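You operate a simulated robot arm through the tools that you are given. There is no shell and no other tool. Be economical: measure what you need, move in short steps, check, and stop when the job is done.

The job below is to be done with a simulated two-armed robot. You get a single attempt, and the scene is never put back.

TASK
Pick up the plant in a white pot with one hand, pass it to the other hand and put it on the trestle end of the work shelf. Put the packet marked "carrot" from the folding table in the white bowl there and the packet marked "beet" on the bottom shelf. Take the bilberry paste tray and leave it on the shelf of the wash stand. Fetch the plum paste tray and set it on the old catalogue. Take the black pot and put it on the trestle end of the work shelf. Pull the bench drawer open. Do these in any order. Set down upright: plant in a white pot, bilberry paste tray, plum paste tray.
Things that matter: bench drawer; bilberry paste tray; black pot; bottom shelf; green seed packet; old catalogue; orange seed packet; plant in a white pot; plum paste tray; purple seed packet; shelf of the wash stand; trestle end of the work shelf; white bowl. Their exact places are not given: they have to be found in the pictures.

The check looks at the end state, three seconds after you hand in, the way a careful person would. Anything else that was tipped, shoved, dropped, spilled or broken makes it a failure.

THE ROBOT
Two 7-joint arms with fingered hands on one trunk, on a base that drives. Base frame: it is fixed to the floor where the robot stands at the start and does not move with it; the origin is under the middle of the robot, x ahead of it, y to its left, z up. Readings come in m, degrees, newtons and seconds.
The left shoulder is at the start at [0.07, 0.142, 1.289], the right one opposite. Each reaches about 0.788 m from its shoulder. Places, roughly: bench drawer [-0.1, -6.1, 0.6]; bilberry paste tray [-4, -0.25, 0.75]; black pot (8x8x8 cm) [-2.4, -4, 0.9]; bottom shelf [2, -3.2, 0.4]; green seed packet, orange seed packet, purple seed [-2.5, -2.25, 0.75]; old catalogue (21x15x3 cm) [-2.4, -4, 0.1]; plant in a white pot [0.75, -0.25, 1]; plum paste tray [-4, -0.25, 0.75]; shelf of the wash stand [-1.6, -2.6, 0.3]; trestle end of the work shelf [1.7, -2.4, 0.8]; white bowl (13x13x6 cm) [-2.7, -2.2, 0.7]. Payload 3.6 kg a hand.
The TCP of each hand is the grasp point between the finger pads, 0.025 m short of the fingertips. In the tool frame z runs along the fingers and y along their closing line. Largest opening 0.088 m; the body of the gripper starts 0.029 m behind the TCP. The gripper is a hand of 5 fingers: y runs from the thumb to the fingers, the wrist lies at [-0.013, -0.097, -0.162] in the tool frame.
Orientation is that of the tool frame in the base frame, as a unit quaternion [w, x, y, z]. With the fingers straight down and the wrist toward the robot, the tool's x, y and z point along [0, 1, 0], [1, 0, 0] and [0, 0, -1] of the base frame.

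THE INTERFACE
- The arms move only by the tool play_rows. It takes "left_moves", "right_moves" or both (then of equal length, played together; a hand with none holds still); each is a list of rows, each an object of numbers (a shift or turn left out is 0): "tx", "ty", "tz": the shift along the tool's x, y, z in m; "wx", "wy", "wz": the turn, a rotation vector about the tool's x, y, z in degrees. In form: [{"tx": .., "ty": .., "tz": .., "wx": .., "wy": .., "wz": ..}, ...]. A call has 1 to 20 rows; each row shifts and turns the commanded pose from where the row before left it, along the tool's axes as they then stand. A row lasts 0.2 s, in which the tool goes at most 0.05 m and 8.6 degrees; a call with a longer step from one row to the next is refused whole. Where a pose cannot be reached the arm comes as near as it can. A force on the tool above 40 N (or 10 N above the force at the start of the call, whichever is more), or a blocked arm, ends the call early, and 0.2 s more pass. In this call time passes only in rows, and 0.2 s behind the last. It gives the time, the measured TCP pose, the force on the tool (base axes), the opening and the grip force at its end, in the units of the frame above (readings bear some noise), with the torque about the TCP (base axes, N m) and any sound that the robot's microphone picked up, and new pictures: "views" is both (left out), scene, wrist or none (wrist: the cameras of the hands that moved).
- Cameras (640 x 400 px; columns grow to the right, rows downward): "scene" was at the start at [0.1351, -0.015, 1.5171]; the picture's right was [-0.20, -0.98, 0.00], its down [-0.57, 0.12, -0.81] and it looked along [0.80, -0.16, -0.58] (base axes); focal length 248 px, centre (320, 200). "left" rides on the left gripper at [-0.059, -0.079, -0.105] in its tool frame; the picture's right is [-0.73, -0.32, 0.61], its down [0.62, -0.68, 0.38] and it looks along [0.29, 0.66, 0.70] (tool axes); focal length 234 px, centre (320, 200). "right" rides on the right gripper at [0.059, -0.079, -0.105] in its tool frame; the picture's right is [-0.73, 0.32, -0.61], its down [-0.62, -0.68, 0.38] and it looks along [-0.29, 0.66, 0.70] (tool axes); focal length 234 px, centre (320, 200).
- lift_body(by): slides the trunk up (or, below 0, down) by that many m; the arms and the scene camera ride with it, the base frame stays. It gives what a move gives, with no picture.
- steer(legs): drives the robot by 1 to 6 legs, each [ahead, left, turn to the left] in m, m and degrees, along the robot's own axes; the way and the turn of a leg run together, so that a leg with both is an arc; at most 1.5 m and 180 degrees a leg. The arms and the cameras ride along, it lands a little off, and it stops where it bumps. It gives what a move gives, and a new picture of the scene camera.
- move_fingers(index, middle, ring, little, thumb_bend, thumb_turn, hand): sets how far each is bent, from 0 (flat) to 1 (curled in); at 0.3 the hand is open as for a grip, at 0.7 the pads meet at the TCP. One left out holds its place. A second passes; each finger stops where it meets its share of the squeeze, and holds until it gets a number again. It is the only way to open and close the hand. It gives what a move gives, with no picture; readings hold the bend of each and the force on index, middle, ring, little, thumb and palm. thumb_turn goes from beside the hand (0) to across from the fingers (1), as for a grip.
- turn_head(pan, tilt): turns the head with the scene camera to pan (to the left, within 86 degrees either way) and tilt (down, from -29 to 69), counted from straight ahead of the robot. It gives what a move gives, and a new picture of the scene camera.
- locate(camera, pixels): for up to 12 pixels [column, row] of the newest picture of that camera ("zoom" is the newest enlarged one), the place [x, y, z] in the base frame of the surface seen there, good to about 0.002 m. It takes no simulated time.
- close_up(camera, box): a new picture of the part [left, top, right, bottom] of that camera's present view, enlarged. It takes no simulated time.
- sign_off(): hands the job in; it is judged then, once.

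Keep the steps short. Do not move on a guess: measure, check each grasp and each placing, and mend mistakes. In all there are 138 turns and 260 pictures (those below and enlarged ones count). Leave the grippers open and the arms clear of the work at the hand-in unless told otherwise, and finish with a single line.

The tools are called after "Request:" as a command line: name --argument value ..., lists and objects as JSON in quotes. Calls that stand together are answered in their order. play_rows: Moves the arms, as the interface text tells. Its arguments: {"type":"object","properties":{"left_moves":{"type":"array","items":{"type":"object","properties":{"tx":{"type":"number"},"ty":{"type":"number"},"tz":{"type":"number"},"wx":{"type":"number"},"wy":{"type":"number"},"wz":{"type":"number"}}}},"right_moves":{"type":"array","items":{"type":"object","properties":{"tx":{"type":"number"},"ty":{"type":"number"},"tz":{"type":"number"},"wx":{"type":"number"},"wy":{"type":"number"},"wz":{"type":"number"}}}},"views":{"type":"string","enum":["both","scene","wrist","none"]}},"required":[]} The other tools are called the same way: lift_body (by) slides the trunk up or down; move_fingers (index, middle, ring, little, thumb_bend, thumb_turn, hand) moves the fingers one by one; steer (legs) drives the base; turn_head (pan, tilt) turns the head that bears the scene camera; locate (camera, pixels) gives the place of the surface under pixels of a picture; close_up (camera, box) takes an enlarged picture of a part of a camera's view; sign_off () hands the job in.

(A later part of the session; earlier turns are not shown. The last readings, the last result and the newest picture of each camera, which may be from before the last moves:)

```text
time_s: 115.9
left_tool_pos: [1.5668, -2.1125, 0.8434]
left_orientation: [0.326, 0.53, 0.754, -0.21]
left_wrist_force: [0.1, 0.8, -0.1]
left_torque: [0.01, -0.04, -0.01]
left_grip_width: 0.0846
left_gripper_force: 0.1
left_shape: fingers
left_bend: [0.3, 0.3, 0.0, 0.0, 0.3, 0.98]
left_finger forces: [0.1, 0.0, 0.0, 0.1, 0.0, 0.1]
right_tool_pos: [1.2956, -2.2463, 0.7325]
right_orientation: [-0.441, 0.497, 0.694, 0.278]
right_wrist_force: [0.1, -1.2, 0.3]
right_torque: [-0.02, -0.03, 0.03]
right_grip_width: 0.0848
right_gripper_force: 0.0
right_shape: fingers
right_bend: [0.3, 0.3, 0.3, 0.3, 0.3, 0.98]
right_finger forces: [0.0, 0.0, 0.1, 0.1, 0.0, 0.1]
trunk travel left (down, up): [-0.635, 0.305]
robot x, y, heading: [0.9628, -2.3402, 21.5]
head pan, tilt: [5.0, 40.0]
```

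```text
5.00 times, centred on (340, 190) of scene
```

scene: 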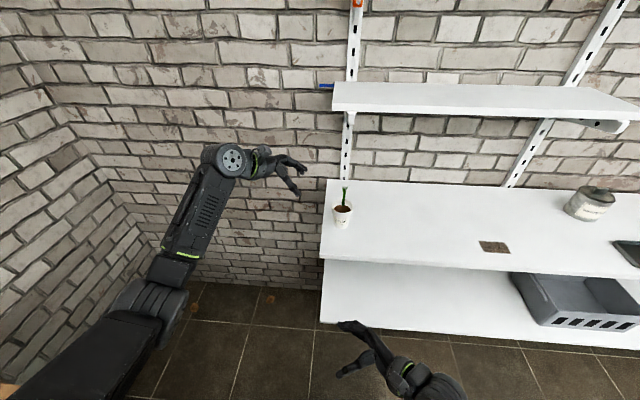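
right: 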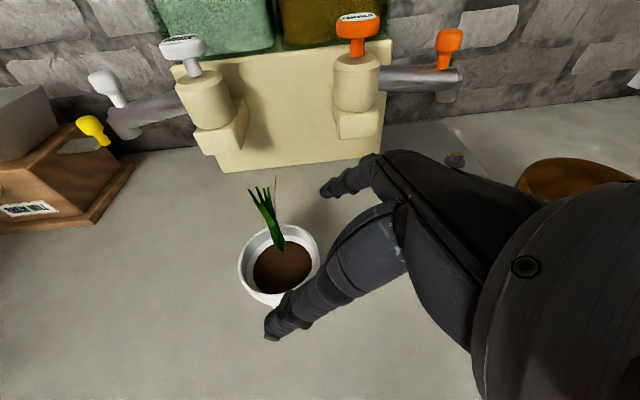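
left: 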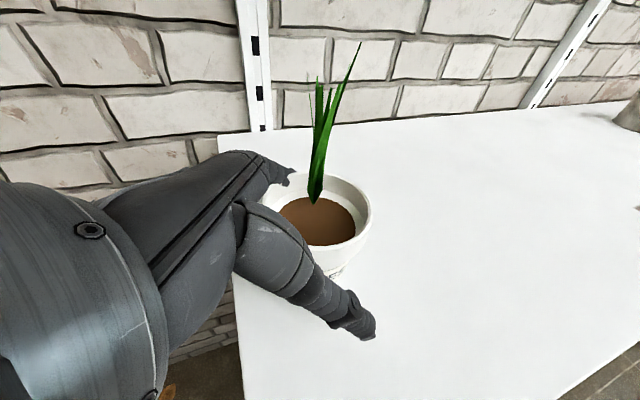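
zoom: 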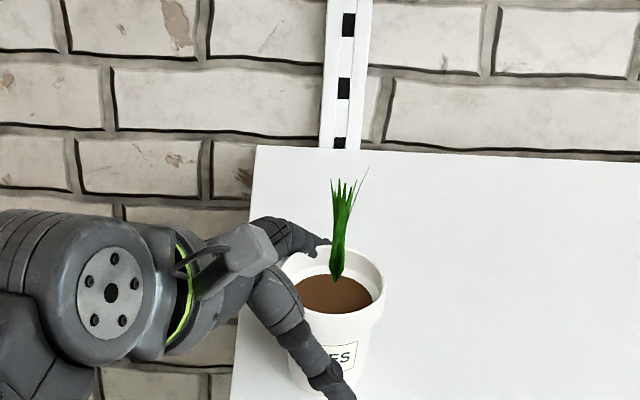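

Straddled. Closing thumb, index and middle.

Request:
move_fingers --hand "left" --index 0.6 --middle 0.6 --thumb_bend 0.6

Request:
play_rows --left_moves '[{"tx": -0.01, "tz": -0.01}, {"tx": -0.013, "tz": -0.013}]' --views "none"

Request:
close_up --camera "scene" --box '[290, 150, 390, 230]'

```text
time_s: 116.9
left_tool_pos: [1.5679, -2.112, 0.8429]
left_orientation: [0.326, 0.53, 0.754, -0.211]
left_wrist_force: [-0.2, 0.0, 0.3]
left_torque: [-0.02, 0.0, 0.0]
left_grip_width: 0.0503
left_gripper_force: 19.5
left_shape: fingers
left_bend: [0.46, 0.54, 0.0, 0.0, 0.48, 0.97]
left_finger forces: [15.2, 3.9, 0.0, 0.0, 19.0, 0.0]
right_tool_pos: [1.2947, -2.2463, 0.7329]
right_orientation: [-0.44, 0.498, 0.693, 0.279]
right_wrist_force: [0.4, 0.1, 0.6]
right_torque: [0.0, 0.05, 0.0]
right_grip_width: 0.0846
right_gripper_force: 0.1
right_shape: fingers
right_bend: [0.3, 0.3, 0.3, 0.3, 0.3, 0.98]
right_finger forces: [0.0, 0.0, 0.0, 0.1, 0.0, 0.0]
trunk travel left (down, up): [-0.635, 0.305]
robot x, y, heading: [0.9615, -2.3452, 21.6]
head pan, tilt: [5.0, 40.0]
```

```text
time_s: 117.5
left_tool_pos: [1.5654, -2.1108, 0.8754]
left_orientation: [0.327, 0.529, 0.754, -0.211]
left_wrist_force: [-0.2, 0.6, -1.7]
left_torque: [0.04, -0.01, -0.01]
left_grip_width: 0.0503
left_gripper_force: 19.1
left_shape: fingers
left_bend: [0.46, 0.54, 0.0, 0.0, 0.48, 0.97]
left_finger forces: [15.2, 3.8, 0.0, 0.0, 19.2, 0.1]
right_tool_pos: [1.2937, -2.247, 0.7321]
right_orientation: [-0.441, 0.497, 0.694, 0.278]
right_wrist_force: [0.4, -0.3, -1.3]
right_torque: [0.0, 0.0, -0.03]
right_grip_width: 0.0848
right_gripper_force: 0.1
right_shape: fingers
right_bend: [0.3, 0.3, 0.3, 0.3, 0.3, 0.98]
right_finger forces: [0.0, 0.0, 0.1, 0.1, 0.0, 0.0]
trunk travel left (down, up): [-0.635, 0.305]
robot x, y, heading: [0.9642, -2.3422, 21.6]
head pan, tilt: [5.0, 40.0]
```

```text
5.00 times, centred on (340, 190) of scene
```

zoom: 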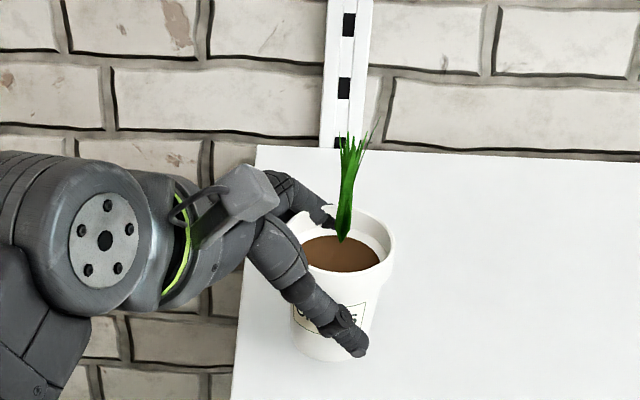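

Lifted upright. Moving it 16 cm to the right and 3 cm deeper, then setting down.

Request:
play_rows --left_moves '[{"tx": -0.028, "ty": 0.008, "tz": 0.0285}, {"tx": -0.028, "ty": 0.008, "tz": 0.0285}, {"tx": -0.028, "ty": 0.008, "tz": 0.0285}, {"tx": -0.028, "ty": 0.006, "tz": 0.0285}, {"tx": 0.009, "tz": 0.009}, {"tx": 0.009, "tz": 0.009}, {"tx": 0.003, "tz": 0.003}, {"tx": 0.002, "tz": 0.002}]' --views "none"

Request:
close_up --camera "scene" --box '[300, 140, 440, 250]'

```text
time_s: 119.3
left_tool_pos: [1.6512, -2.2528, 0.8447]
left_orientation: [0.326, 0.53, 0.754, -0.21]
left_wrist_force: [0.2, 0.7, -1.4]
left_torque: [-0.04, 0.01, -0.03]
left_grip_width: 0.0495
left_gripper_force: 17.8
left_shape: fingers
left_bend: [0.47, 0.55, 0.0, 0.0, 0.48, 0.97]
left_finger forces: [14.7, 3.6, 0.0, 0.0, 18.4, 0.1]
right_tool_pos: [1.2958, -2.2467, 0.7325]
right_orientation: [-0.441, 0.498, 0.693, 0.278]
right_wrist_force: [0.4, 0.1, 0.9]
right_torque: [0.04, -0.01, 0.0]
right_grip_width: 0.0846
right_gripper_force: 0.0
right_shape: fingers
right_bend: [0.3, 0.3, 0.3, 0.3, 0.3, 0.98]
right_finger forces: [0.1, 0.0, 0.0, 0.0, 0.0, 0.1]
trunk travel left (down, up): [-0.635, 0.305]
robot x, y, heading: [0.9559, -2.3427, 21.7]
head pan, tilt: [5.0, 40.0]
```

```text
3.64 times, centred on (370, 195) of scene
```

zoom: 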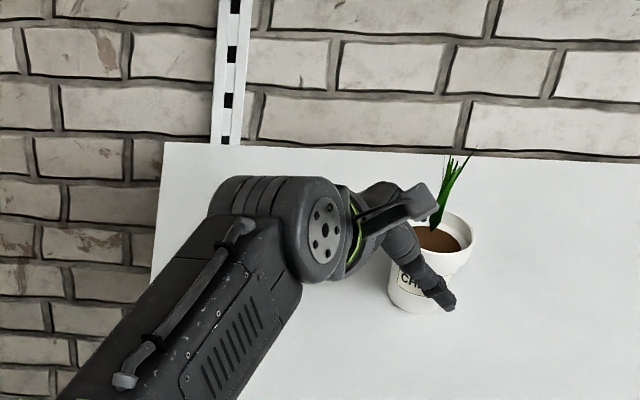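

No contact yet; two more small steps down.

Request:
play_rows --left_moves '[{"tx": 0.0015, "tz": 0.0015}, {"tx": 0.002, "tz": 0.002}]' --views "none"

```text
time_s: 119.9
left_tool_pos: [1.65, -2.2514, 0.8416]
left_orientation: [0.328, 0.53, 0.754, -0.21]
left_wrist_force: [-2.2, 1.6, 8.8]
left_torque: [-0.01, -0.11, 0.01]
left_grip_width: 0.0495
left_gripper_force: 18.8
left_shape: fingers
left_bend: [0.47, 0.55, 0.0, 0.0, 0.48, 0.96]
left_finger forces: [14.5, 4.2, 0.0, 0.0, 18.9, 0.1]
right_tool_pos: [1.2935, -2.2459, 0.7319]
right_orientation: [-0.441, 0.497, 0.694, 0.278]
right_wrist_force: [-0.5, 0.1, -0.1]
right_torque: [0.02, -0.05, 0.02]
right_grip_width: 0.0846
right_gripper_force: 0.1
right_shape: fingers
right_bend: [0.3, 0.3, 0.3, 0.3, 0.3, 0.98]
right_finger forces: [0.0, 0.0, 0.1, 0.0, 0.1, 0.0]
trunk travel left (down, up): [-0.635, 0.305]
robot x, y, heading: [0.9654, -2.3425, 21.6]
head pan, tilt: [5.0, 40.0]
```

The shelf pushes back (8.8 N). Releasing and withdrawing along the approach line.

Request:
move_fingers --hand "left" --index 0.3 --middle 0.3 --thumb_bend 0.3

Request:
play_rows --left_moves '[{"tz": -0.03}, {"tz": -0.04}, {"tz": -0.045}, {"tz": -0.045}, {"tz": -0.045}]' --views "none"

Request:
close_up --camera "scene" --box '[300, 120, 460, 250]'

```text
time_s: 120.9
left_tool_pos: [1.6512, -2.2522, 0.8402]
left_orientation: [0.327, 0.53, 0.754, -0.21]
left_wrist_force: [0.6, -0.2, 0.6]
left_torque: [-0.02, 0.01, 0.03]
left_grip_width: 0.0845
left_gripper_force: 0.1
left_shape: fingers
left_bend: [0.3, 0.3, 0.0, 0.0, 0.3, 0.97]
left_finger forces: [0.0, 0.0, 0.0, 0.0, 0.0, 0.0]
right_tool_pos: [1.295, -2.2472, 0.7315]
right_orientation: [-0.44, 0.498, 0.694, 0.278]
right_wrist_force: [0.5, 0.1, -0.8]
right_torque: [-0.01, 0.0, -0.01]
right_grip_width: 0.0847
right_gripper_force: 0.0
right_shape: fingers
right_bend: [0.3, 0.3, 0.3, 0.3, 0.3, 0.98]
right_finger forces: [0.0, 0.1, 0.0, 0.1, 0.0, 0.0]
trunk travel left (down, up): [-0.635, 0.305]
robot x, y, heading: [0.9622, -2.3431, 21.4]
head pan, tilt: [5.0, 40.0]
```

```text
time_s: 122.1
left_tool_pos: [1.5938, -2.114, 0.984]
left_orientation: [0.326, 0.53, 0.754, -0.211]
left_wrist_force: [-0.1, -0.9, -1.1]
left_torque: [-0.02, 0.01, 0.02]
left_grip_width: 0.0845
left_gripper_force: 0.0
left_shape: fingers
left_bend: [0.3, 0.3, 0.0, 0.0, 0.3, 0.97]
left_finger forces: [0.0, 0.0, 0.0, 0.0, 0.0, 0.1]
right_tool_pos: [1.2955, -2.2457, 0.7332]
right_orientation: [-0.441, 0.497, 0.693, 0.278]
right_wrist_force: [-0.2, -0.1, 0.6]
right_torque: [0.03, -0.02, 0.02]
right_grip_width: 0.0847
right_gripper_force: 0.0
right_shape: fingers
right_bend: [0.3, 0.3, 0.3, 0.3, 0.3, 0.98]
right_finger forces: [0.0, 0.0, 0.1, 0.0, 0.0, 0.0]
trunk travel left (down, up): [-0.635, 0.305]
robot x, y, heading: [0.9604, -2.3429, 21.5]
head pan, tilt: [5.0, 40.0]
```

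```text
3.08 times, centred on (380, 185) of scene
```

zoom: 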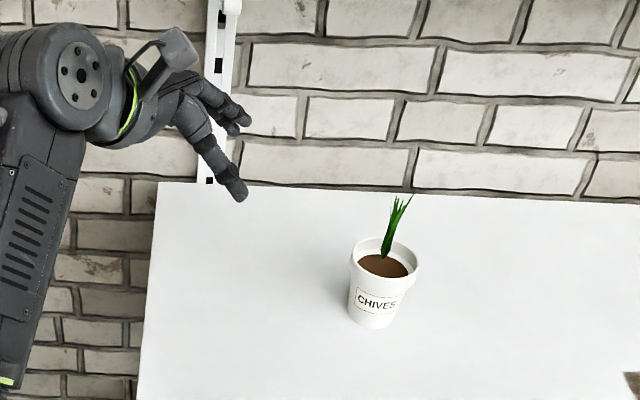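

The plant stands upright and free at the trestle end. Next is the bench drawer, as it's in this room. I'll pull the left hand back, retreat, and look toward the bench.

Request:
play_rows --left_moves '[{"ty": -0.04, "tz": -0.03}, {"ty": -0.045}, {"ty": -0.045}, {"ty": -0.045}, {"ty": -0.045}]' --views "none"

Request:
steer --legs '[[-0.35, 0, 0], [0, -0.3, 0], [0, 0, -100]]'

Request:
turn_head --pan -10 --tilt 25

```text
time_s: 123.3
left_tool_pos: [1.3811, -2.1726, 0.9974]
left_orientation: [0.326, 0.529, 0.754, -0.211]
left_wrist_force: [-0.8, 0.4, 0.1]
left_torque: [-0.03, -0.01, 0.06]
left_grip_width: 0.0845
left_gripper_force: 0.0
left_shape: fingers
left_bend: [0.3, 0.3, 0.0, 0.0, 0.3, 0.97]
left_finger forces: [0.0, 0.0, 0.0, 0.0, 0.0, 0.0]
right_tool_pos: [1.2937, -2.2467, 0.7334]
right_orientation: [-0.441, 0.497, 0.693, 0.279]
right_wrist_force: [0.3, 0.3, 0.2]
right_torque: [0.02, -0.03, 0.04]
right_grip_width: 0.0848
right_gripper_force: 0.1
right_shape: fingers
right_bend: [0.3, 0.3, 0.3, 0.3, 0.3, 0.98]
right_finger forces: [0.0, 0.1, 0.0, 0.0, 0.0, 0.1]
trunk travel left (down, up): [-0.635, 0.305]
robot x, y, heading: [0.9618, -2.3418, 21.7]
head pan, tilt: [5.0, 40.0]
```

```text
time_s: 131.5
left_tool_pos: [0.8291, -3.1962, 0.9972]
left_orientation: [0.047, 0.919, 0.074, -0.385]
left_wrist_force: [-0.3, 0.9, 0.1]
left_torque: [0.01, 0.05, 0.03]
left_grip_width: 0.0846
left_gripper_force: 0.0
left_shape: fingers
left_bend: [0.3, 0.3, 0.0, 0.0, 0.3, 0.97]
left_finger forces: [0.0, 0.1, 0.0, 0.1, 0.0, 0.0]
right_tool_pos: [0.7716, -3.0977, 0.7325]
right_orientation: [-0.067, 0.851, 0.06, 0.517]
right_wrist_force: [-0.4, -0.4, 0.1]
right_torque: [-0.04, 0.0, -0.01]
right_grip_width: 0.0846
right_gripper_force: 0.0
right_shape: fingers
right_bend: [0.3, 0.3, 0.3, 0.3, 0.3, 0.98]
right_finger forces: [0.0, 0.0, 0.1, 0.1, 0.0, 0.0]
trunk travel left (down, up): [-0.635, 0.305]
robot x, y, heading: [0.7391, -2.7502, -79.1]
head pan, tilt: [5.0, 40.0]
```

scene: 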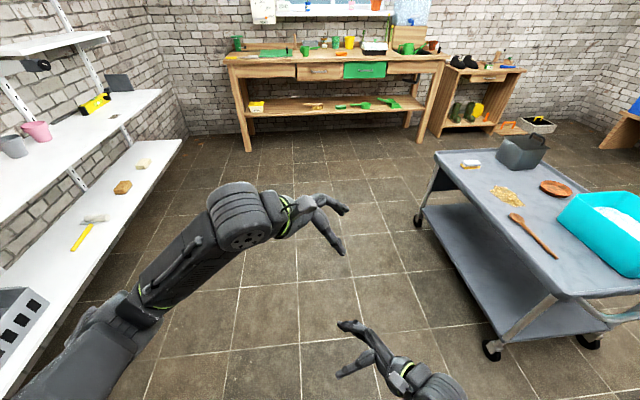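

```text
time_s: 132.3
left_tool_pos: [0.8289, -3.197, 0.9969]
left_orientation: [0.046, 0.918, 0.075, -0.386]
left_wrist_force: [-0.1, -0.5, 0.1]
left_torque: [0.01, 0.02, 0.02]
left_grip_width: 0.0847
left_gripper_force: 0.0
left_shape: fingers
left_bend: [0.3, 0.3, 0.0, 0.0, 0.3, 0.97]
left_finger forces: [0.0, 0.0, 0.0, 0.1, 0.1, 0.0]
right_tool_pos: [0.7723, -3.0973, 0.733]
right_orientation: [-0.068, 0.851, 0.06, 0.517]
right_wrist_force: [0.0, -0.9, -0.6]
right_torque: [0.0, 0.01, -0.02]
right_grip_width: 0.0847
right_gripper_force: 0.0
right_shape: fingers
right_bend: [0.3, 0.3, 0.3, 0.3, 0.3, 0.98]
right_finger forces: [0.0, 0.1, 0.0, 0.0, 0.0, 0.1]
trunk travel left (down, up): [-0.635, 0.305]
robot x, y, heading: [0.7379, -2.751, -79.3]
head pan, tilt: [-10.0, 25.0]
```

scene: 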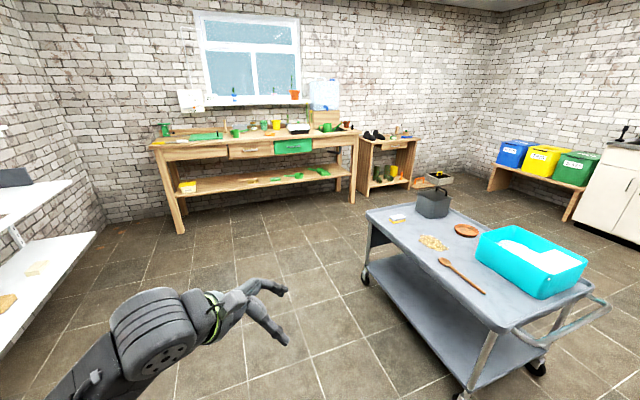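

Two drawer fronts are on the bench (wood at (250,152), green at (293,147)) and one on the small bench. I'll measure them against the given place.

Request:
locate --camera "scene" --pixels '[[293, 147], [250, 152], [389, 147], [275, 148], [311, 146], [185, 150], [335, 142], [360, 215], [368, 265], [600, 300], [365, 225], [250, 225]]'

Request:
close_up --camera "scene" --box '[140, 100, 440, 220]'

```text
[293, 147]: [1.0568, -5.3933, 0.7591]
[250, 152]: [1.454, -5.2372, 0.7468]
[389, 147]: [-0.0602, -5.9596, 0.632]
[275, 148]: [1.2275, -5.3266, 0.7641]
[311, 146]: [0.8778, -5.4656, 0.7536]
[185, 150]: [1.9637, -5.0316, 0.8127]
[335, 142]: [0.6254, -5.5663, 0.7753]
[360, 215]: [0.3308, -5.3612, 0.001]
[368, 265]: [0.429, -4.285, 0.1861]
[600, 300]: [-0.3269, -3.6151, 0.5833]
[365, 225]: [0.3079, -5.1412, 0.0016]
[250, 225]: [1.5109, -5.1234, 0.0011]
```

```text
2.13 times, centred on (290, 160) of scene
```

zoom: 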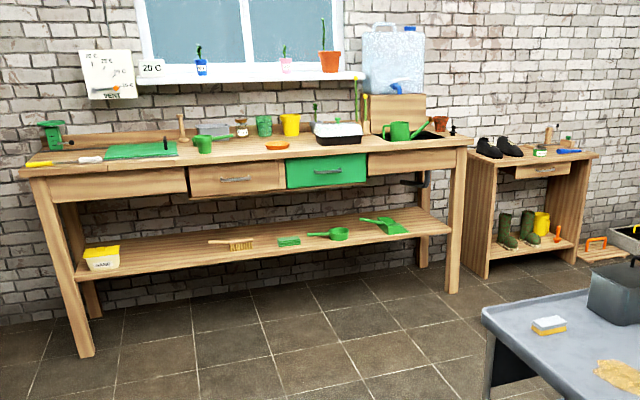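

The small bench's drawer (-0.06,-5.96,0.63) matches the given place. I'll drive there: past the cart on its shelf side, then toward the small bench.

Request:
steer --legs '[[0, 0, 11.3], [1.2, -0.1, 0], [0.67, -0.2, 0]]'

Request:
turn_head --pan -60 --tilt 28

```text
time_s: 142.5
left_tool_pos: [1.3841, -4.9924, 0.9966]
left_orientation: [0.09, 0.904, 0.177, -0.378]
left_wrist_force: [-0.3, 0.0, 0.6]
left_torque: [0.0, -0.01, 0.01]
left_grip_width: 0.0848
left_gripper_force: 0.1
left_shape: fingers
left_bend: [0.3, 0.3, 0.0, 0.0, 0.3, 0.97]
left_finger forces: [0.0, 0.0, 0.0, 0.0, 0.0, 0.0]
right_tool_pos: [1.3051, -4.9087, 0.7331]
right_orientation: [-0.126, 0.839, 0.155, 0.506]
right_wrist_force: [-0.3, 0.5, 0.1]
right_torque: [0.02, 0.02, 0.0]
right_grip_width: 0.0846
right_gripper_force: 0.0
right_shape: fingers
right_bend: [0.3, 0.3, 0.3, 0.3, 0.3, 0.98]
right_finger forces: [0.0, 0.0, 0.0, 0.0, 0.1, 0.0]
trunk travel left (down, up): [-0.635, 0.305]
robot x, y, heading: [1.1937, -4.5784, -66.2]
head pan, tilt: [-10.0, 25.0]
```

scene: 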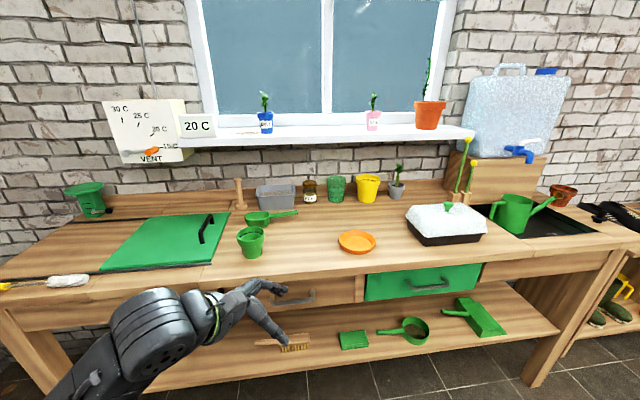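

```text
time_s: 143.7
left_tool_pos: [1.3844, -4.9931, 0.9969]
left_orientation: [0.089, 0.904, 0.178, -0.378]
left_wrist_force: [-0.9, 0.0, -0.2]
left_torque: [0.03, 0.0, 0.02]
left_grip_width: 0.0846
left_gripper_force: 0.0
left_shape: fingers
left_bend: [0.3, 0.3, 0.0, 0.0, 0.3, 0.97]
left_finger forces: [0.1, 0.0, 0.0, 0.0, 0.0, 0.0]
right_tool_pos: [1.3049, -4.9077, 0.7326]
right_orientation: [-0.125, 0.839, 0.156, 0.506]
right_wrist_force: [0.0, 0.2, -0.7]
right_torque: [0.0, 0.0, -0.02]
right_grip_width: 0.085
right_gripper_force: 0.1
right_shape: fingers
right_bend: [0.3, 0.3, 0.3, 0.3, 0.3, 0.98]
right_finger forces: [0.1, 0.1, 0.0, 0.0, 0.1, 0.0]
trunk travel left (down, up): [-0.635, 0.305]
robot x, y, heading: [1.1955, -4.5811, -66.2]
head pan, tilt: [-60.0, 28.0]
```

scene: 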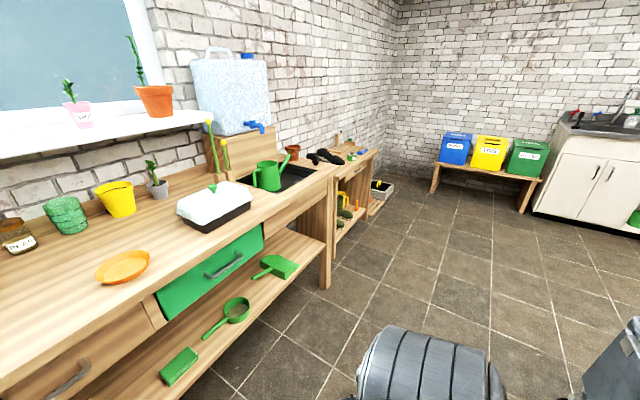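

Request:
locate --camera "scene" --pixels '[[610, 375], [585, 392], [630, 330], [352, 170], [322, 285], [375, 153]]'

```text
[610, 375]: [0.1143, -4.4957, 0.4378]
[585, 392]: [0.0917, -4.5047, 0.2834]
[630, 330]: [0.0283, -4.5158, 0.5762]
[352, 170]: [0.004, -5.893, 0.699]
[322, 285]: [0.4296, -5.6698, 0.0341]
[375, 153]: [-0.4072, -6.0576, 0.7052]
```

The cart's far edge is at y≈-4.51 and my path passes at -5.07, so it's clear. Strafing right to the small bench.

Request:
steer --legs '[[0.04, -0.84, 0], [-0.04, -0.84, -2.1]]'

Request:
turn_head --pan 0 --tilt 42

Request:
close_up --camera "scene" --box '[200, 80, 440, 240]'

```text
time_s: 152.3
left_tool_pos: [-0.2013, -5.6656, 0.9971]
left_orientation: [0.08, 0.908, 0.154, -0.38]
left_wrist_force: [-0.5, -0.6, 0.3]
left_torque: [0.01, 0.01, -0.02]
left_grip_width: 0.0848
left_gripper_force: 0.1
left_shape: fingers
left_bend: [0.3, 0.3, 0.0, 0.0, 0.3, 0.97]
left_finger forces: [0.0, 0.0, 0.0, 0.1, 0.0, 0.0]
right_tool_pos: [-0.2755, -5.5785, 0.7325]
right_orientation: [-0.112, 0.842, 0.134, 0.51]
right_wrist_force: [0.4, -0.3, 0.3]
right_torque: [0.02, 0.0, -0.01]
right_grip_width: 0.0848
right_gripper_force: 0.1
right_shape: fingers
right_bend: [0.3, 0.3, 0.3, 0.3, 0.3, 0.98]
right_finger forces: [0.0, 0.0, 0.0, 0.0, 0.1, 0.0]
trunk travel left (down, up): [-0.635, 0.305]
robot x, y, heading: [-0.3679, -5.2426, -69.3]
head pan, tilt: [-60.0, 28.0]
```

scene: 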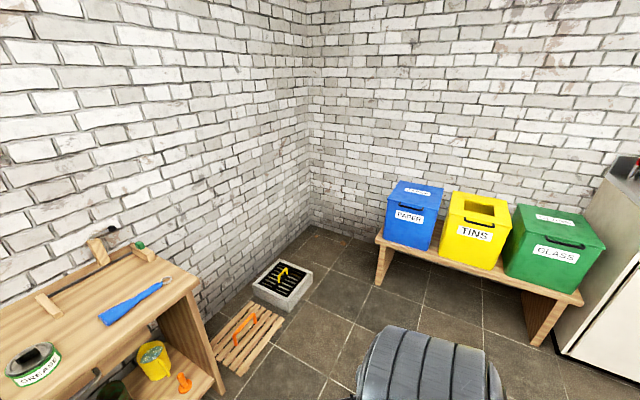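

```text
time_s: 153.6
left_tool_pos: [-0.2015, -5.6649, 0.997]
left_orientation: [0.08, 0.909, 0.153, -0.381]
left_wrist_force: [0.2, 0.4, 0.5]
left_torque: [0.01, 0.01, 0.0]
left_grip_width: 0.0846
left_gripper_force: 0.0
left_shape: fingers
left_bend: [0.3, 0.3, 0.0, 0.0, 0.3, 0.97]
left_finger forces: [0.0, 0.1, 0.0, 0.0, 0.0, 0.0]
right_tool_pos: [-0.2747, -5.5784, 0.7314]
right_orientation: [-0.112, 0.842, 0.134, 0.51]
right_wrist_force: [0.4, 0.2, -0.5]
right_torque: [-0.02, 0.0, 0.0]
right_grip_width: 0.0845
right_gripper_force: 0.1
right_shape: fingers
right_bend: [0.3, 0.3, 0.3, 0.3, 0.3, 0.98]
right_finger forces: [0.0, 0.1, 0.0, 0.0, 0.0, 0.0]
trunk travel left (down, up): [-0.635, 0.305]
robot x, y, heading: [-0.366, -5.2426, -69.3]
head pan, tilt: [0.0, 42.0]
```

scene: 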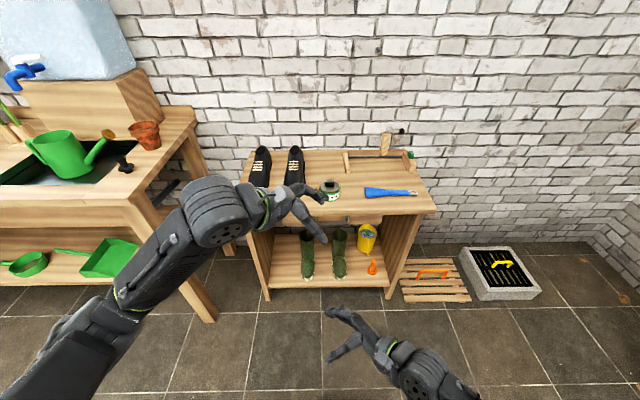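

```text
2.50 times, centred on (320, 160) of scene
```

zoom: 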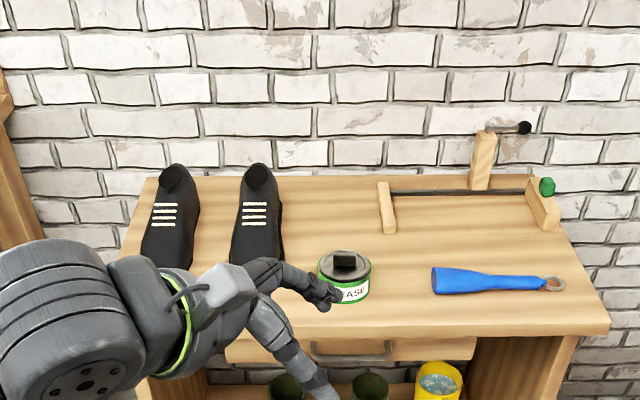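

The drawer's bar handle shows at about (332,220). I'll draw the left hand back and up out of the way, and measure the handle.

Request:
play_rows --left_moves '[{"ty": -0.04, "tz": -0.02}, {"ty": -0.045, "tz": -0.02}, {"ty": -0.045, "tz": -0.02}]' --views "none"

Request:
close_up --camera "scene" --box '[270, 190, 390, 250]'

Request:
locate --camera "zoom" --pixels '[[260, 150], [330, 160], [400, 160], [230, 150], [420, 150], [330, 130], [500, 140], [330, 190], [500, 80], [330, 105]]'

```text
time_s: 154.4
left_tool_pos: [-0.1918, -5.6012, 1.0514]
left_orientation: [0.08, 0.908, 0.154, -0.38]
left_wrist_force: [0.1, -0.6, -0.6]
left_torque: [-0.02, 0.0, -0.06]
left_grip_width: 0.0847
left_gripper_force: 0.1
left_shape: fingers
left_bend: [0.3, 0.3, 0.0, 0.0, 0.3, 0.97]
left_finger forces: [0.1, 0.1, 0.0, 0.0, 0.0, 0.1]
left hand out of reach, approached as far as the arm can: row 2, 3
right_tool_pos: [-0.2745, -5.5777, 0.732]
right_orientation: [-0.112, 0.843, 0.134, 0.509]
right_wrist_force: [0.6, 0.1, 0.1]
right_torque: [0.01, -0.01, 0.01]
right_grip_width: 0.0847
right_gripper_force: 0.1
right_shape: fingers
right_bend: [0.3, 0.3, 0.3, 0.3, 0.3, 0.98]
right_finger forces: [0.0, 0.1, 0.1, 0.0, 0.1, 0.0]
trunk travel left (down, up): [-0.635, 0.305]
robot x, y, heading: [-0.3702, -5.2419, -69.3]
head pan, tilt: [0.0, 42.0]
```

```text
5.33 times, centred on (330, 220) of scene
```

zoom: 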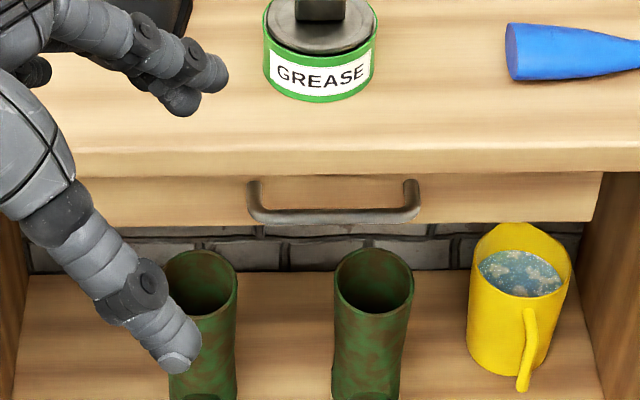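

```text
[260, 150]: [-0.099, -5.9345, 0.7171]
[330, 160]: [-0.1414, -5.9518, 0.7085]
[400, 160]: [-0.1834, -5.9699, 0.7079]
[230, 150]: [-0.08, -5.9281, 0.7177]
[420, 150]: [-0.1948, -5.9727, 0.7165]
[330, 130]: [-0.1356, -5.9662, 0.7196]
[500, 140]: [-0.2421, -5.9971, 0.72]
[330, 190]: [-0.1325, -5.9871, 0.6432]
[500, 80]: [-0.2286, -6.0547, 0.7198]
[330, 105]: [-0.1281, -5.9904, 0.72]
```

The tabletop overhangs the recessed drawer, so I'll grip the bar from the front, fingers over the bar and thumb under. I'll measure the bar and turn the right hand to point forward and slightly down.

Request:
locate --camera "zoom" --pixels '[[335, 216], [270, 214], [400, 212], [252, 195], [412, 190], [330, 200], [560, 205], [330, 230]]'

Request:
play_rows --right_moves '[{"wy": -7.75}, {"wy": -7.75}, {"wy": -7.75}, {"wy": -7.75}, {"wy": -7.75}, {"wy": -7.75}, {"wy": -7.75}, {"wy": -7.75}, {"wx": -8}, {"wx": -8}, {"wx": -8}, {"wx": -8}, {"wx": -8}, {"wx": -8}, {"wx": -8}, {"wx": -8}]' --views "both"

```text
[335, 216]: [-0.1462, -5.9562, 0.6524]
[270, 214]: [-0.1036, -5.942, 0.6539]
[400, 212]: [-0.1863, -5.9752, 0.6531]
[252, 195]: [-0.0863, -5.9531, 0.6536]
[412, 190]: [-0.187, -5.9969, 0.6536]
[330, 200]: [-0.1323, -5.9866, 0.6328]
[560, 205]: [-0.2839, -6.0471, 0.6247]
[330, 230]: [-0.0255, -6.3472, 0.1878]
```

```text
time_s: 157.8
left_tool_pos: [-0.1925, -5.6049, 1.0499]
left_orientation: [0.079, 0.909, 0.154, -0.379]
left_wrist_force: [-0.7, -0.5, 0.2]
left_torque: [0.0, -0.02, -0.02]
left_grip_width: 0.0845
left_gripper_force: 0.0
left_shape: fingers
left_bend: [0.3, 0.3, 0.0, 0.0, 0.3, 0.97]
left_finger forces: [0.0, 0.0, 0.0, 0.0, 0.0, 0.0]
right_tool_pos: [-0.2744, -5.5781, 0.7312]
right_orientation: [0.498, 0.849, 0.146, 0.095]
right_wrist_force: [0.0, 0.5, 0.6]
right_torque: [-0.01, 0.01, -0.01]
right_grip_width: 0.0846
right_gripper_force: 0.1
right_shape: fingers
right_bend: [0.3, 0.3, 0.3, 0.3, 0.3, 0.98]
right_finger forces: [0.0, 0.0, 0.0, 0.1, 0.0, 0.0]
trunk travel left (down, up): [-0.635, 0.305]
robot x, y, heading: [-0.3665, -5.2413, -69.5]
head pan, tilt: [0.0, 42.0]
```

scene: 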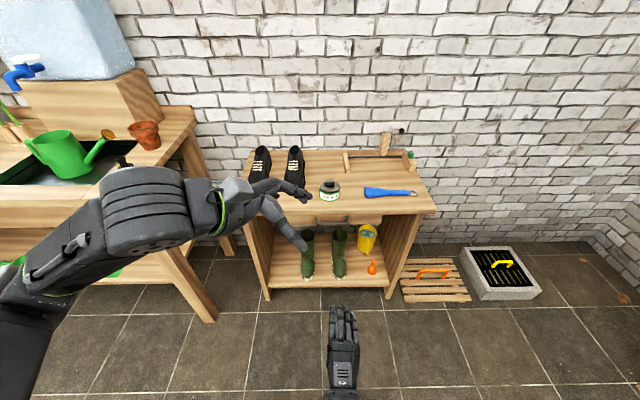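
right: 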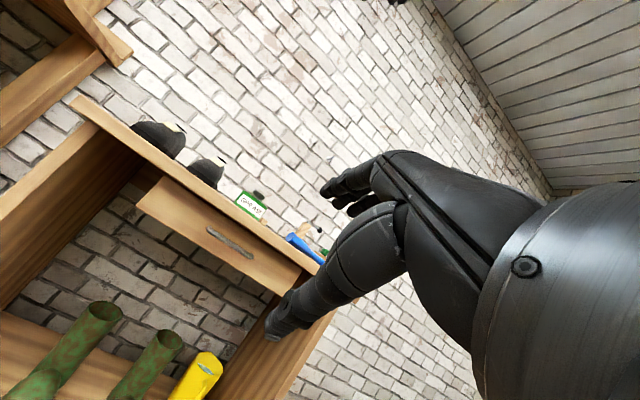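

The bar's centre is (-0.145,-5.957,0.652), with about 2.5 cm behind it. I'll pre-close the fingers to a ~3 cm gap, extend the hand to bar height and drive closer.

Request:
move_fingers --hand "right" --index 0.54 --middle 0.54 --ring 0.54 --little 0.54 --thumb_bend 0.54

Request:
play_rows --right_moves '[{"tx": -0.002, "ty": 0.008, "tz": 0.041}, {"tx": -0.002, "ty": 0.008, "tz": 0.041}, {"tx": -0.002, "ty": 0.008, "tz": 0.041}, {"tx": -0.002, "ty": 0.008, "tz": 0.041}, {"tx": -0.002, "ty": 0.008, "tz": 0.041}, {"ty": 0.007, "tz": 0.042}]' --views "none"

Request:
steer --legs '[[0.12, 0, 0]]'

Request:
close_up --camera "right" --box '[100, 120, 440, 400]'

```text
time_s: 158.8
left_tool_pos: [-0.1917, -5.6019, 1.05]
left_orientation: [0.079, 0.909, 0.154, -0.38]
left_wrist_force: [0.2, 0.9, 0.2]
left_torque: [0.04, -0.02, -0.01]
left_grip_width: 0.0847
left_gripper_force: 0.0
left_shape: fingers
left_bend: [0.3, 0.3, 0.0, 0.0, 0.3, 0.97]
left_finger forces: [0.0, 0.0, 0.0, 0.0, 0.0, 0.0]
right_tool_pos: [-0.2745, -5.5777, 0.7317]
right_orientation: [0.5, 0.849, 0.145, 0.093]
right_wrist_force: [-0.1, -0.1, -0.1]
right_torque: [0.02, -0.03, -0.01]
right_grip_width: 0.0336
right_gripper_force: 0.0
right_shape: fingers
right_bend: [0.54, 0.54, 0.54, 0.54, 0.54, 0.98]
right_finger forces: [0.0, 0.0, 0.0, 0.1, 0.0, 0.1]
trunk travel left (down, up): [-0.635, 0.305]
robot x, y, heading: [-0.3705, -5.2423, -69.1]
head pan, tilt: [0.0, 42.0]
```

```text
time_s: 160.2
left_tool_pos: [-0.1912, -5.6034, 1.0501]
left_orientation: [0.079, 0.909, 0.154, -0.38]
left_wrist_force: [-0.4, -0.2, -0.4]
left_torque: [0.01, 0.02, 0.0]
left_grip_width: 0.0844
left_gripper_force: 0.0
left_shape: fingers
left_bend: [0.3, 0.3, 0.0, 0.0, 0.3, 0.97]
left_finger forces: [0.0, 0.1, 0.1, 0.0, 0.0, 0.0]
right_tool_pos: [-0.202, -5.8054, 0.6526]
right_orientation: [0.498, 0.85, 0.145, 0.094]
right_wrist_force: [-0.2, -0.6, 0.1]
right_torque: [-0.01, 0.0, 0.01]
right_grip_width: 0.0334
right_gripper_force: 0.1
right_shape: fingers
right_bend: [0.54, 0.54, 0.54, 0.54, 0.54, 0.98]
right_finger forces: [0.0, 0.1, 0.0, 0.1, 0.1, 0.1]
trunk travel left (down, up): [-0.635, 0.305]
robot x, y, heading: [-0.3685, -5.2451, -69.1]
head pan, tilt: [0.0, 42.0]
```

```text
time_s: 161.4
left_tool_pos: [-0.149, -5.7152, 1.0498]
left_orientation: [0.079, 0.909, 0.155, -0.38]
left_wrist_force: [0.1, -0.3, -0.3]
left_torque: [0.03, -0.01, -0.02]
left_grip_width: 0.0847
left_gripper_force: 0.1
left_shape: fingers
left_bend: [0.3, 0.3, 0.0, 0.0, 0.3, 0.97]
left_finger forces: [0.1, 0.0, 0.0, 0.0, 0.0, 0.0]
right_tool_pos: [-0.1572, -5.9168, 0.6527]
right_orientation: [0.498, 0.85, 0.145, 0.094]
right_wrist_force: [-0.8, -1.3, 0.0]
right_torque: [-0.02, 0.0, 0.01]
right_grip_width: 0.033
right_gripper_force: 0.0
right_shape: fingers
right_bend: [0.54, 0.54, 0.54, 0.54, 0.54, 0.98]
right_finger forces: [0.0, 0.0, 0.0, 0.1, 0.1, 0.0]
trunk travel left (down, up): [-0.635, 0.305]
robot x, y, heading: [-0.3226, -5.3581, -69.1]
head pan, tilt: [0.0, 42.0]
```

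scene: 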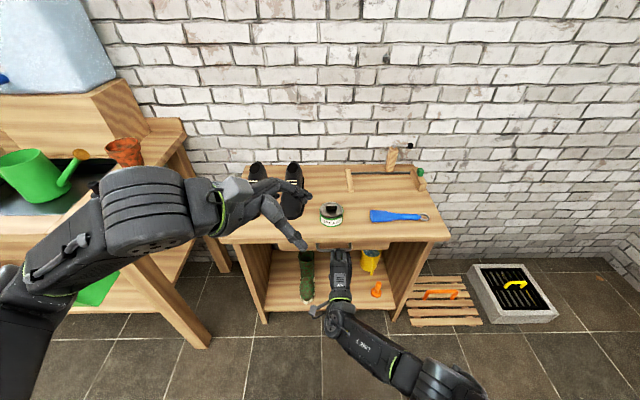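

```text
1.43 times, centred on (270, 260) of right
```

zoom: 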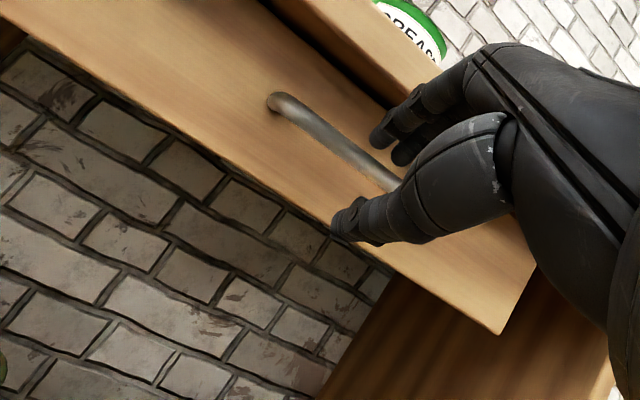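

Aligned: thumb below and fingers above the bar. Moving 4 cm forward and closing on it.

Request:
play_rows --right_moves '[{"ty": 0.01, "tz": 0.018}, {"ty": 0.009, "tz": 0.016}]' --views "none"

Request:
move_fingers --hand "right" --index 0.8 --middle 0.8 --ring 0.8 --little 0.8 --thumb_bend 0.75

Request:
close_up --camera "right" --box '[160, 160, 400, 360]'

```text
time_s: 162.1
left_tool_pos: [-0.1462, -5.7169, 1.049]
left_orientation: [0.078, 0.908, 0.155, -0.381]
left_wrist_force: [0.7, -0.2, -0.8]
left_torque: [0.01, 0.0, -0.03]
left_grip_width: 0.0845
left_gripper_force: 0.0
left_shape: fingers
left_bend: [0.3, 0.3, 0.0, 0.0, 0.3, 0.97]
left_finger forces: [0.0, 0.1, 0.0, 0.0, 0.0, 0.0]
right_tool_pos: [-0.1455, -5.9524, 0.6482]
right_orientation: [0.495, 0.852, 0.146, 0.092]
right_wrist_force: [-3.9, 15.4, -22.3]
right_torque: [-0.48, -0.41, -0.15]
right_grip_width: 0.0332
right_gripper_force: 13.3
right_shape: fingers
right_bend: [0.54, 0.65, 0.57, 0.54, 0.54, 0.98]
right_finger forces: [0.0, 22.0, 5.0, 0.0, 0.1, 0.1]
trunk travel left (down, up): [-0.635, 0.305]
robot x, y, heading: [-0.3255, -5.355, -69.3]
head pan, tilt: [0.0, 42.0]
```

```text
time_s: 163.1
left_tool_pos: [-0.1475, -5.7157, 1.0509]
left_orientation: [0.079, 0.909, 0.154, -0.38]
left_wrist_force: [-0.4, -1.0, -0.1]
left_torque: [0.02, 0.02, 0.0]
left_grip_width: 0.0848
left_gripper_force: 0.0
left_shape: fingers
left_bend: [0.3, 0.3, 0.0, 0.0, 0.3, 0.97]
left_finger forces: [0.0, 0.0, 0.1, 0.1, 0.0, 0.1]
right_tool_pos: [-0.146, -5.955, 0.6526]
right_orientation: [0.498, 0.849, 0.147, 0.095]
right_wrist_force: [-1.1, -2.6, 0.3]
right_torque: [-0.06, 0.15, 0.29]
right_grip_width: 0.0
right_gripper_force: 10.4
right_shape: fingers
right_bend: [0.79, 0.8, 0.79, 0.78, 0.7, 0.97]
right_finger forces: [0.0, 0.2, 2.3, 7.3, 11.2, 0.0]
trunk travel left (down, up): [-0.635, 0.305]
robot x, y, heading: [-0.3264, -5.3544, -69.1]
head pan, tilt: [0.0, 42.0]
```

```text
2.00 times, centred on (280, 260) of right
```

zoom: 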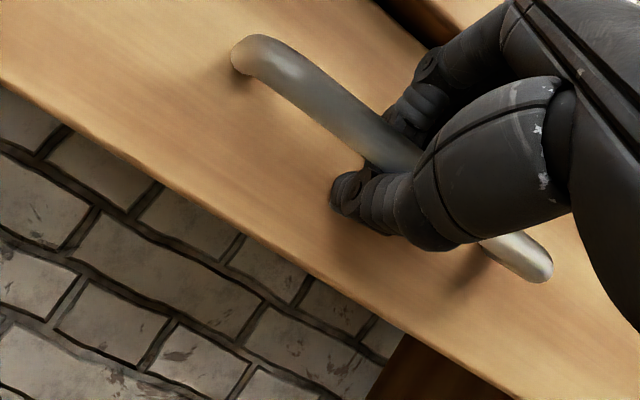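

The fingers are hooked around the bar. Pulling straight back with the arm in steps.

Request:
play_rows --right_moves '[{"ty": -0.008, "tz": -0.0145}, {"ty": -0.0145, "tz": -0.026}, {"ty": -0.0145, "tz": -0.026}, {"ty": -0.0145, "tz": -0.026}, {"ty": -0.0145, "tz": -0.026}, {"ty": -0.0145, "tz": -0.026}, {"ty": -0.0145, "tz": -0.026}]' --views "scene"

Request:
close_up --camera "right" --box '[100, 120, 440, 400]'

```text
time_s: 164.8
left_tool_pos: [-0.1461, -5.7143, 1.0493]
left_orientation: [0.08, 0.908, 0.154, -0.381]
left_wrist_force: [0.7, -0.1, 0.2]
left_torque: [0.02, -0.02, -0.02]
left_grip_width: 0.0847
left_gripper_force: 0.1
left_shape: fingers
left_bend: [0.3, 0.3, 0.0, 0.0, 0.3, 0.97]
left_finger forces: [0.0, 0.0, 0.0, 0.1, 0.0, 0.1]
right_tool_pos: [-0.1628, -5.9189, 0.6462]
right_orientation: [0.549, 0.82, 0.139, 0.083]
right_wrist_force: [12.5, 6.9, -11.1]
right_torque: [0.8, -0.02, 0.76]
right_grip_width: 0.0047
right_gripper_force: 21.8
right_shape: fingers
right_bend: [0.8, 0.8, 0.8, 0.77, 0.65, 0.93]
right_finger forces: [0.0, 0.0, 0.0, 23.9, 20.8, 0.0]
right hand out of reach, approached as far as the arm can: row 1, 2, 3, 4, 5, 6, 7
trunk travel left (down, up): [-0.635, 0.305]
robot x, y, heading: [-0.3235, -5.3554, -69.0]
head pan, tilt: [0.0, 42.0]
stopped in row 7 (right hand): the arm was blocked; the commanded pose is now the measured one
```

scene: 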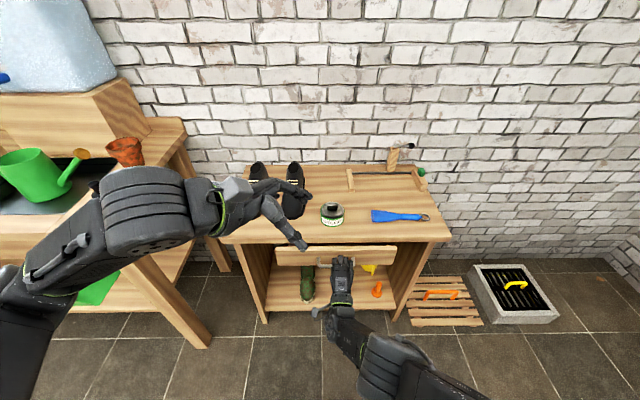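

```text
1.43 times, centred on (270, 260) of right
```

zoom: 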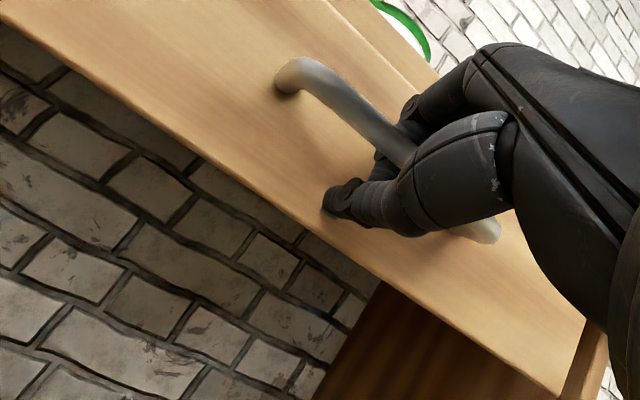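

The drawer has begun to open (~4 cm), but the arm can't retract further in this pose. I'll pull by driving straight back.

Request:
steer --legs '[[-0.17, 0, 0]]'

Request:
close_up --camera "scene" --box '[200, 140, 480, 340]'

```text
time_s: 166.3
left_tool_pos: [-0.2068, -5.5567, 1.0506]
left_orientation: [0.08, 0.908, 0.156, -0.38]
left_wrist_force: [0.5, -0.3, -0.3]
left_torque: [-0.01, 0.02, 0.02]
left_grip_width: 0.0849
left_gripper_force: 0.0
left_shape: fingers
left_bend: [0.3, 0.3, 0.0, 0.0, 0.3, 0.97]
left_finger forces: [0.0, 0.0, 0.1, 0.0, 0.1, 0.0]
right_tool_pos: [-0.2246, -5.7599, 0.6454]
right_orientation: [0.55, 0.82, 0.137, 0.082]
right_wrist_force: [6.5, 1.7, -10.1]
right_torque: [0.57, 0.0, 0.68]
right_grip_width: 0.0036
right_gripper_force: 17.7
right_shape: fingers
right_bend: [0.8, 0.8, 0.8, 0.77, 0.65, 0.94]
right_finger forces: [0.0, 0.1, 0.1, 19.2, 15.5, 0.0]
trunk travel left (down, up): [-0.635, 0.305]
robot x, y, heading: [-0.3839, -5.1964, -68.9]
head pan, tilt: [0.0, 42.0]
```

scene: 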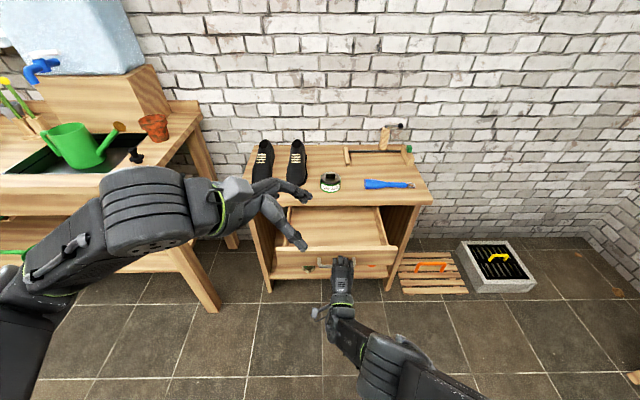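

```text
2.00 times, centred on (340, 240) of scene
```

zoom: 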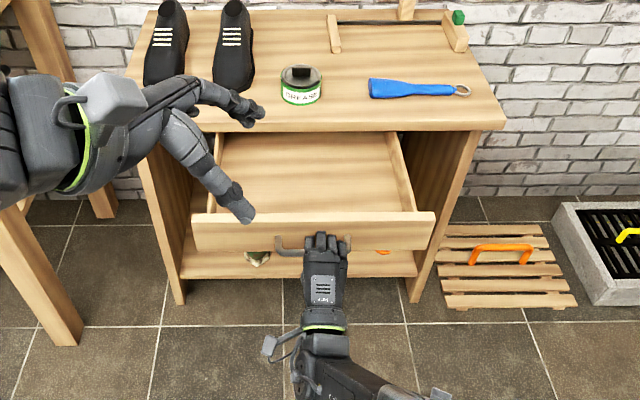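

The drawer stands about 20 cm open. I'll open the hand to unhook, then back away.

Request:
move_fingers --hand "right" --index 0.3 --middle 0.3 --ring 0.3 --little 0.3 --thumb_bend 0.25

Request:
steer --legs '[[-0.2, 0, 0]]'

Request:
close_up --camera "scene" --box '[220, 110, 440, 290]'

```text
time_s: 167.3
left_tool_pos: [-0.2089, -5.5573, 1.0502]
left_orientation: [0.08, 0.908, 0.156, -0.38]
left_wrist_force: [0.1, 0.0, -1.0]
left_torque: [0.02, 0.0, -0.03]
left_grip_width: 0.0848
left_gripper_force: 0.1
left_shape: fingers
left_bend: [0.3, 0.3, 0.0, 0.0, 0.3, 0.97]
left_finger forces: [0.1, 0.0, 0.0, 0.0, 0.0, 0.1]
right_tool_pos: [-0.2266, -5.7614, 0.6471]
right_orientation: [0.551, 0.819, 0.138, 0.083]
right_wrist_force: [-0.5, -1.2, 0.7]
right_torque: [-0.03, 0.03, 0.0]
right_grip_width: 0.0876
right_gripper_force: 0.4
right_shape: fingers
right_bend: [0.3, 0.3, 0.3, 0.3, 0.25, 0.97]
right_finger forces: [0.0, 0.5, 0.0, 0.0, 0.0, 0.0]
trunk travel left (down, up): [-0.635, 0.305]
robot x, y, heading: [-0.3828, -5.196, -69.0]
head pan, tilt: [0.0, 42.0]
```

```text
time_s: 168.9
left_tool_pos: [-0.2814, -5.3706, 1.05]
left_orientation: [0.08, 0.908, 0.155, -0.38]
left_wrist_force: [0.3, 0.4, -0.3]
left_torque: [0.01, 0.02, 0.02]
left_grip_width: 0.0844
left_gripper_force: 0.2
left_shape: fingers
left_bend: [0.3, 0.3, 0.0, 0.0, 0.3, 0.97]
left_finger forces: [0.1, 0.1, 0.0, 0.1, 0.0, 0.0]
right_tool_pos: [-0.2986, -5.5753, 0.6471]
right_orientation: [0.551, 0.819, 0.138, 0.082]
right_wrist_force: [0.4, 0.2, 0.3]
right_torque: [0.01, 0.01, 0.01]
right_grip_width: 0.0878
right_gripper_force: 0.1
right_shape: fingers
right_bend: [0.3, 0.3, 0.3, 0.3, 0.25, 0.97]
right_finger forces: [0.1, 0.0, 0.0, 0.0, 0.0, 0.1]
trunk travel left (down, up): [-0.635, 0.305]
robot x, y, heading: [-0.4564, -5.0137, -68.8]
head pan, tilt: [0.0, 42.0]
```

scene: 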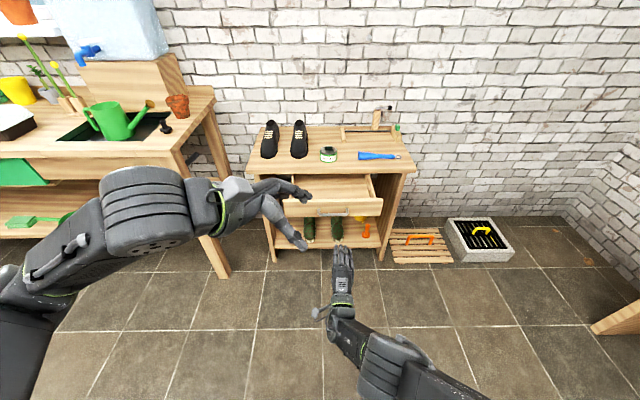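

```text
2.22 times, centred on (330, 200) of scene
```

zoom: 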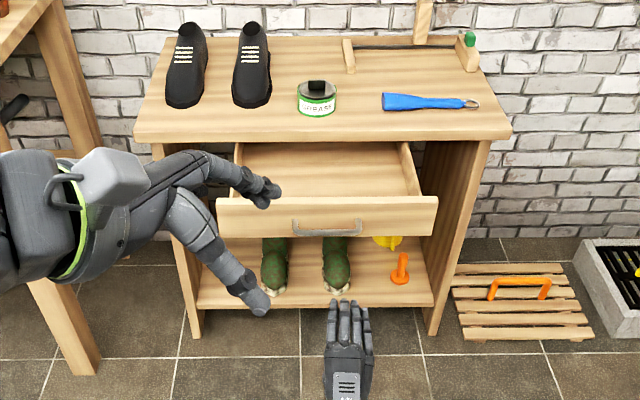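

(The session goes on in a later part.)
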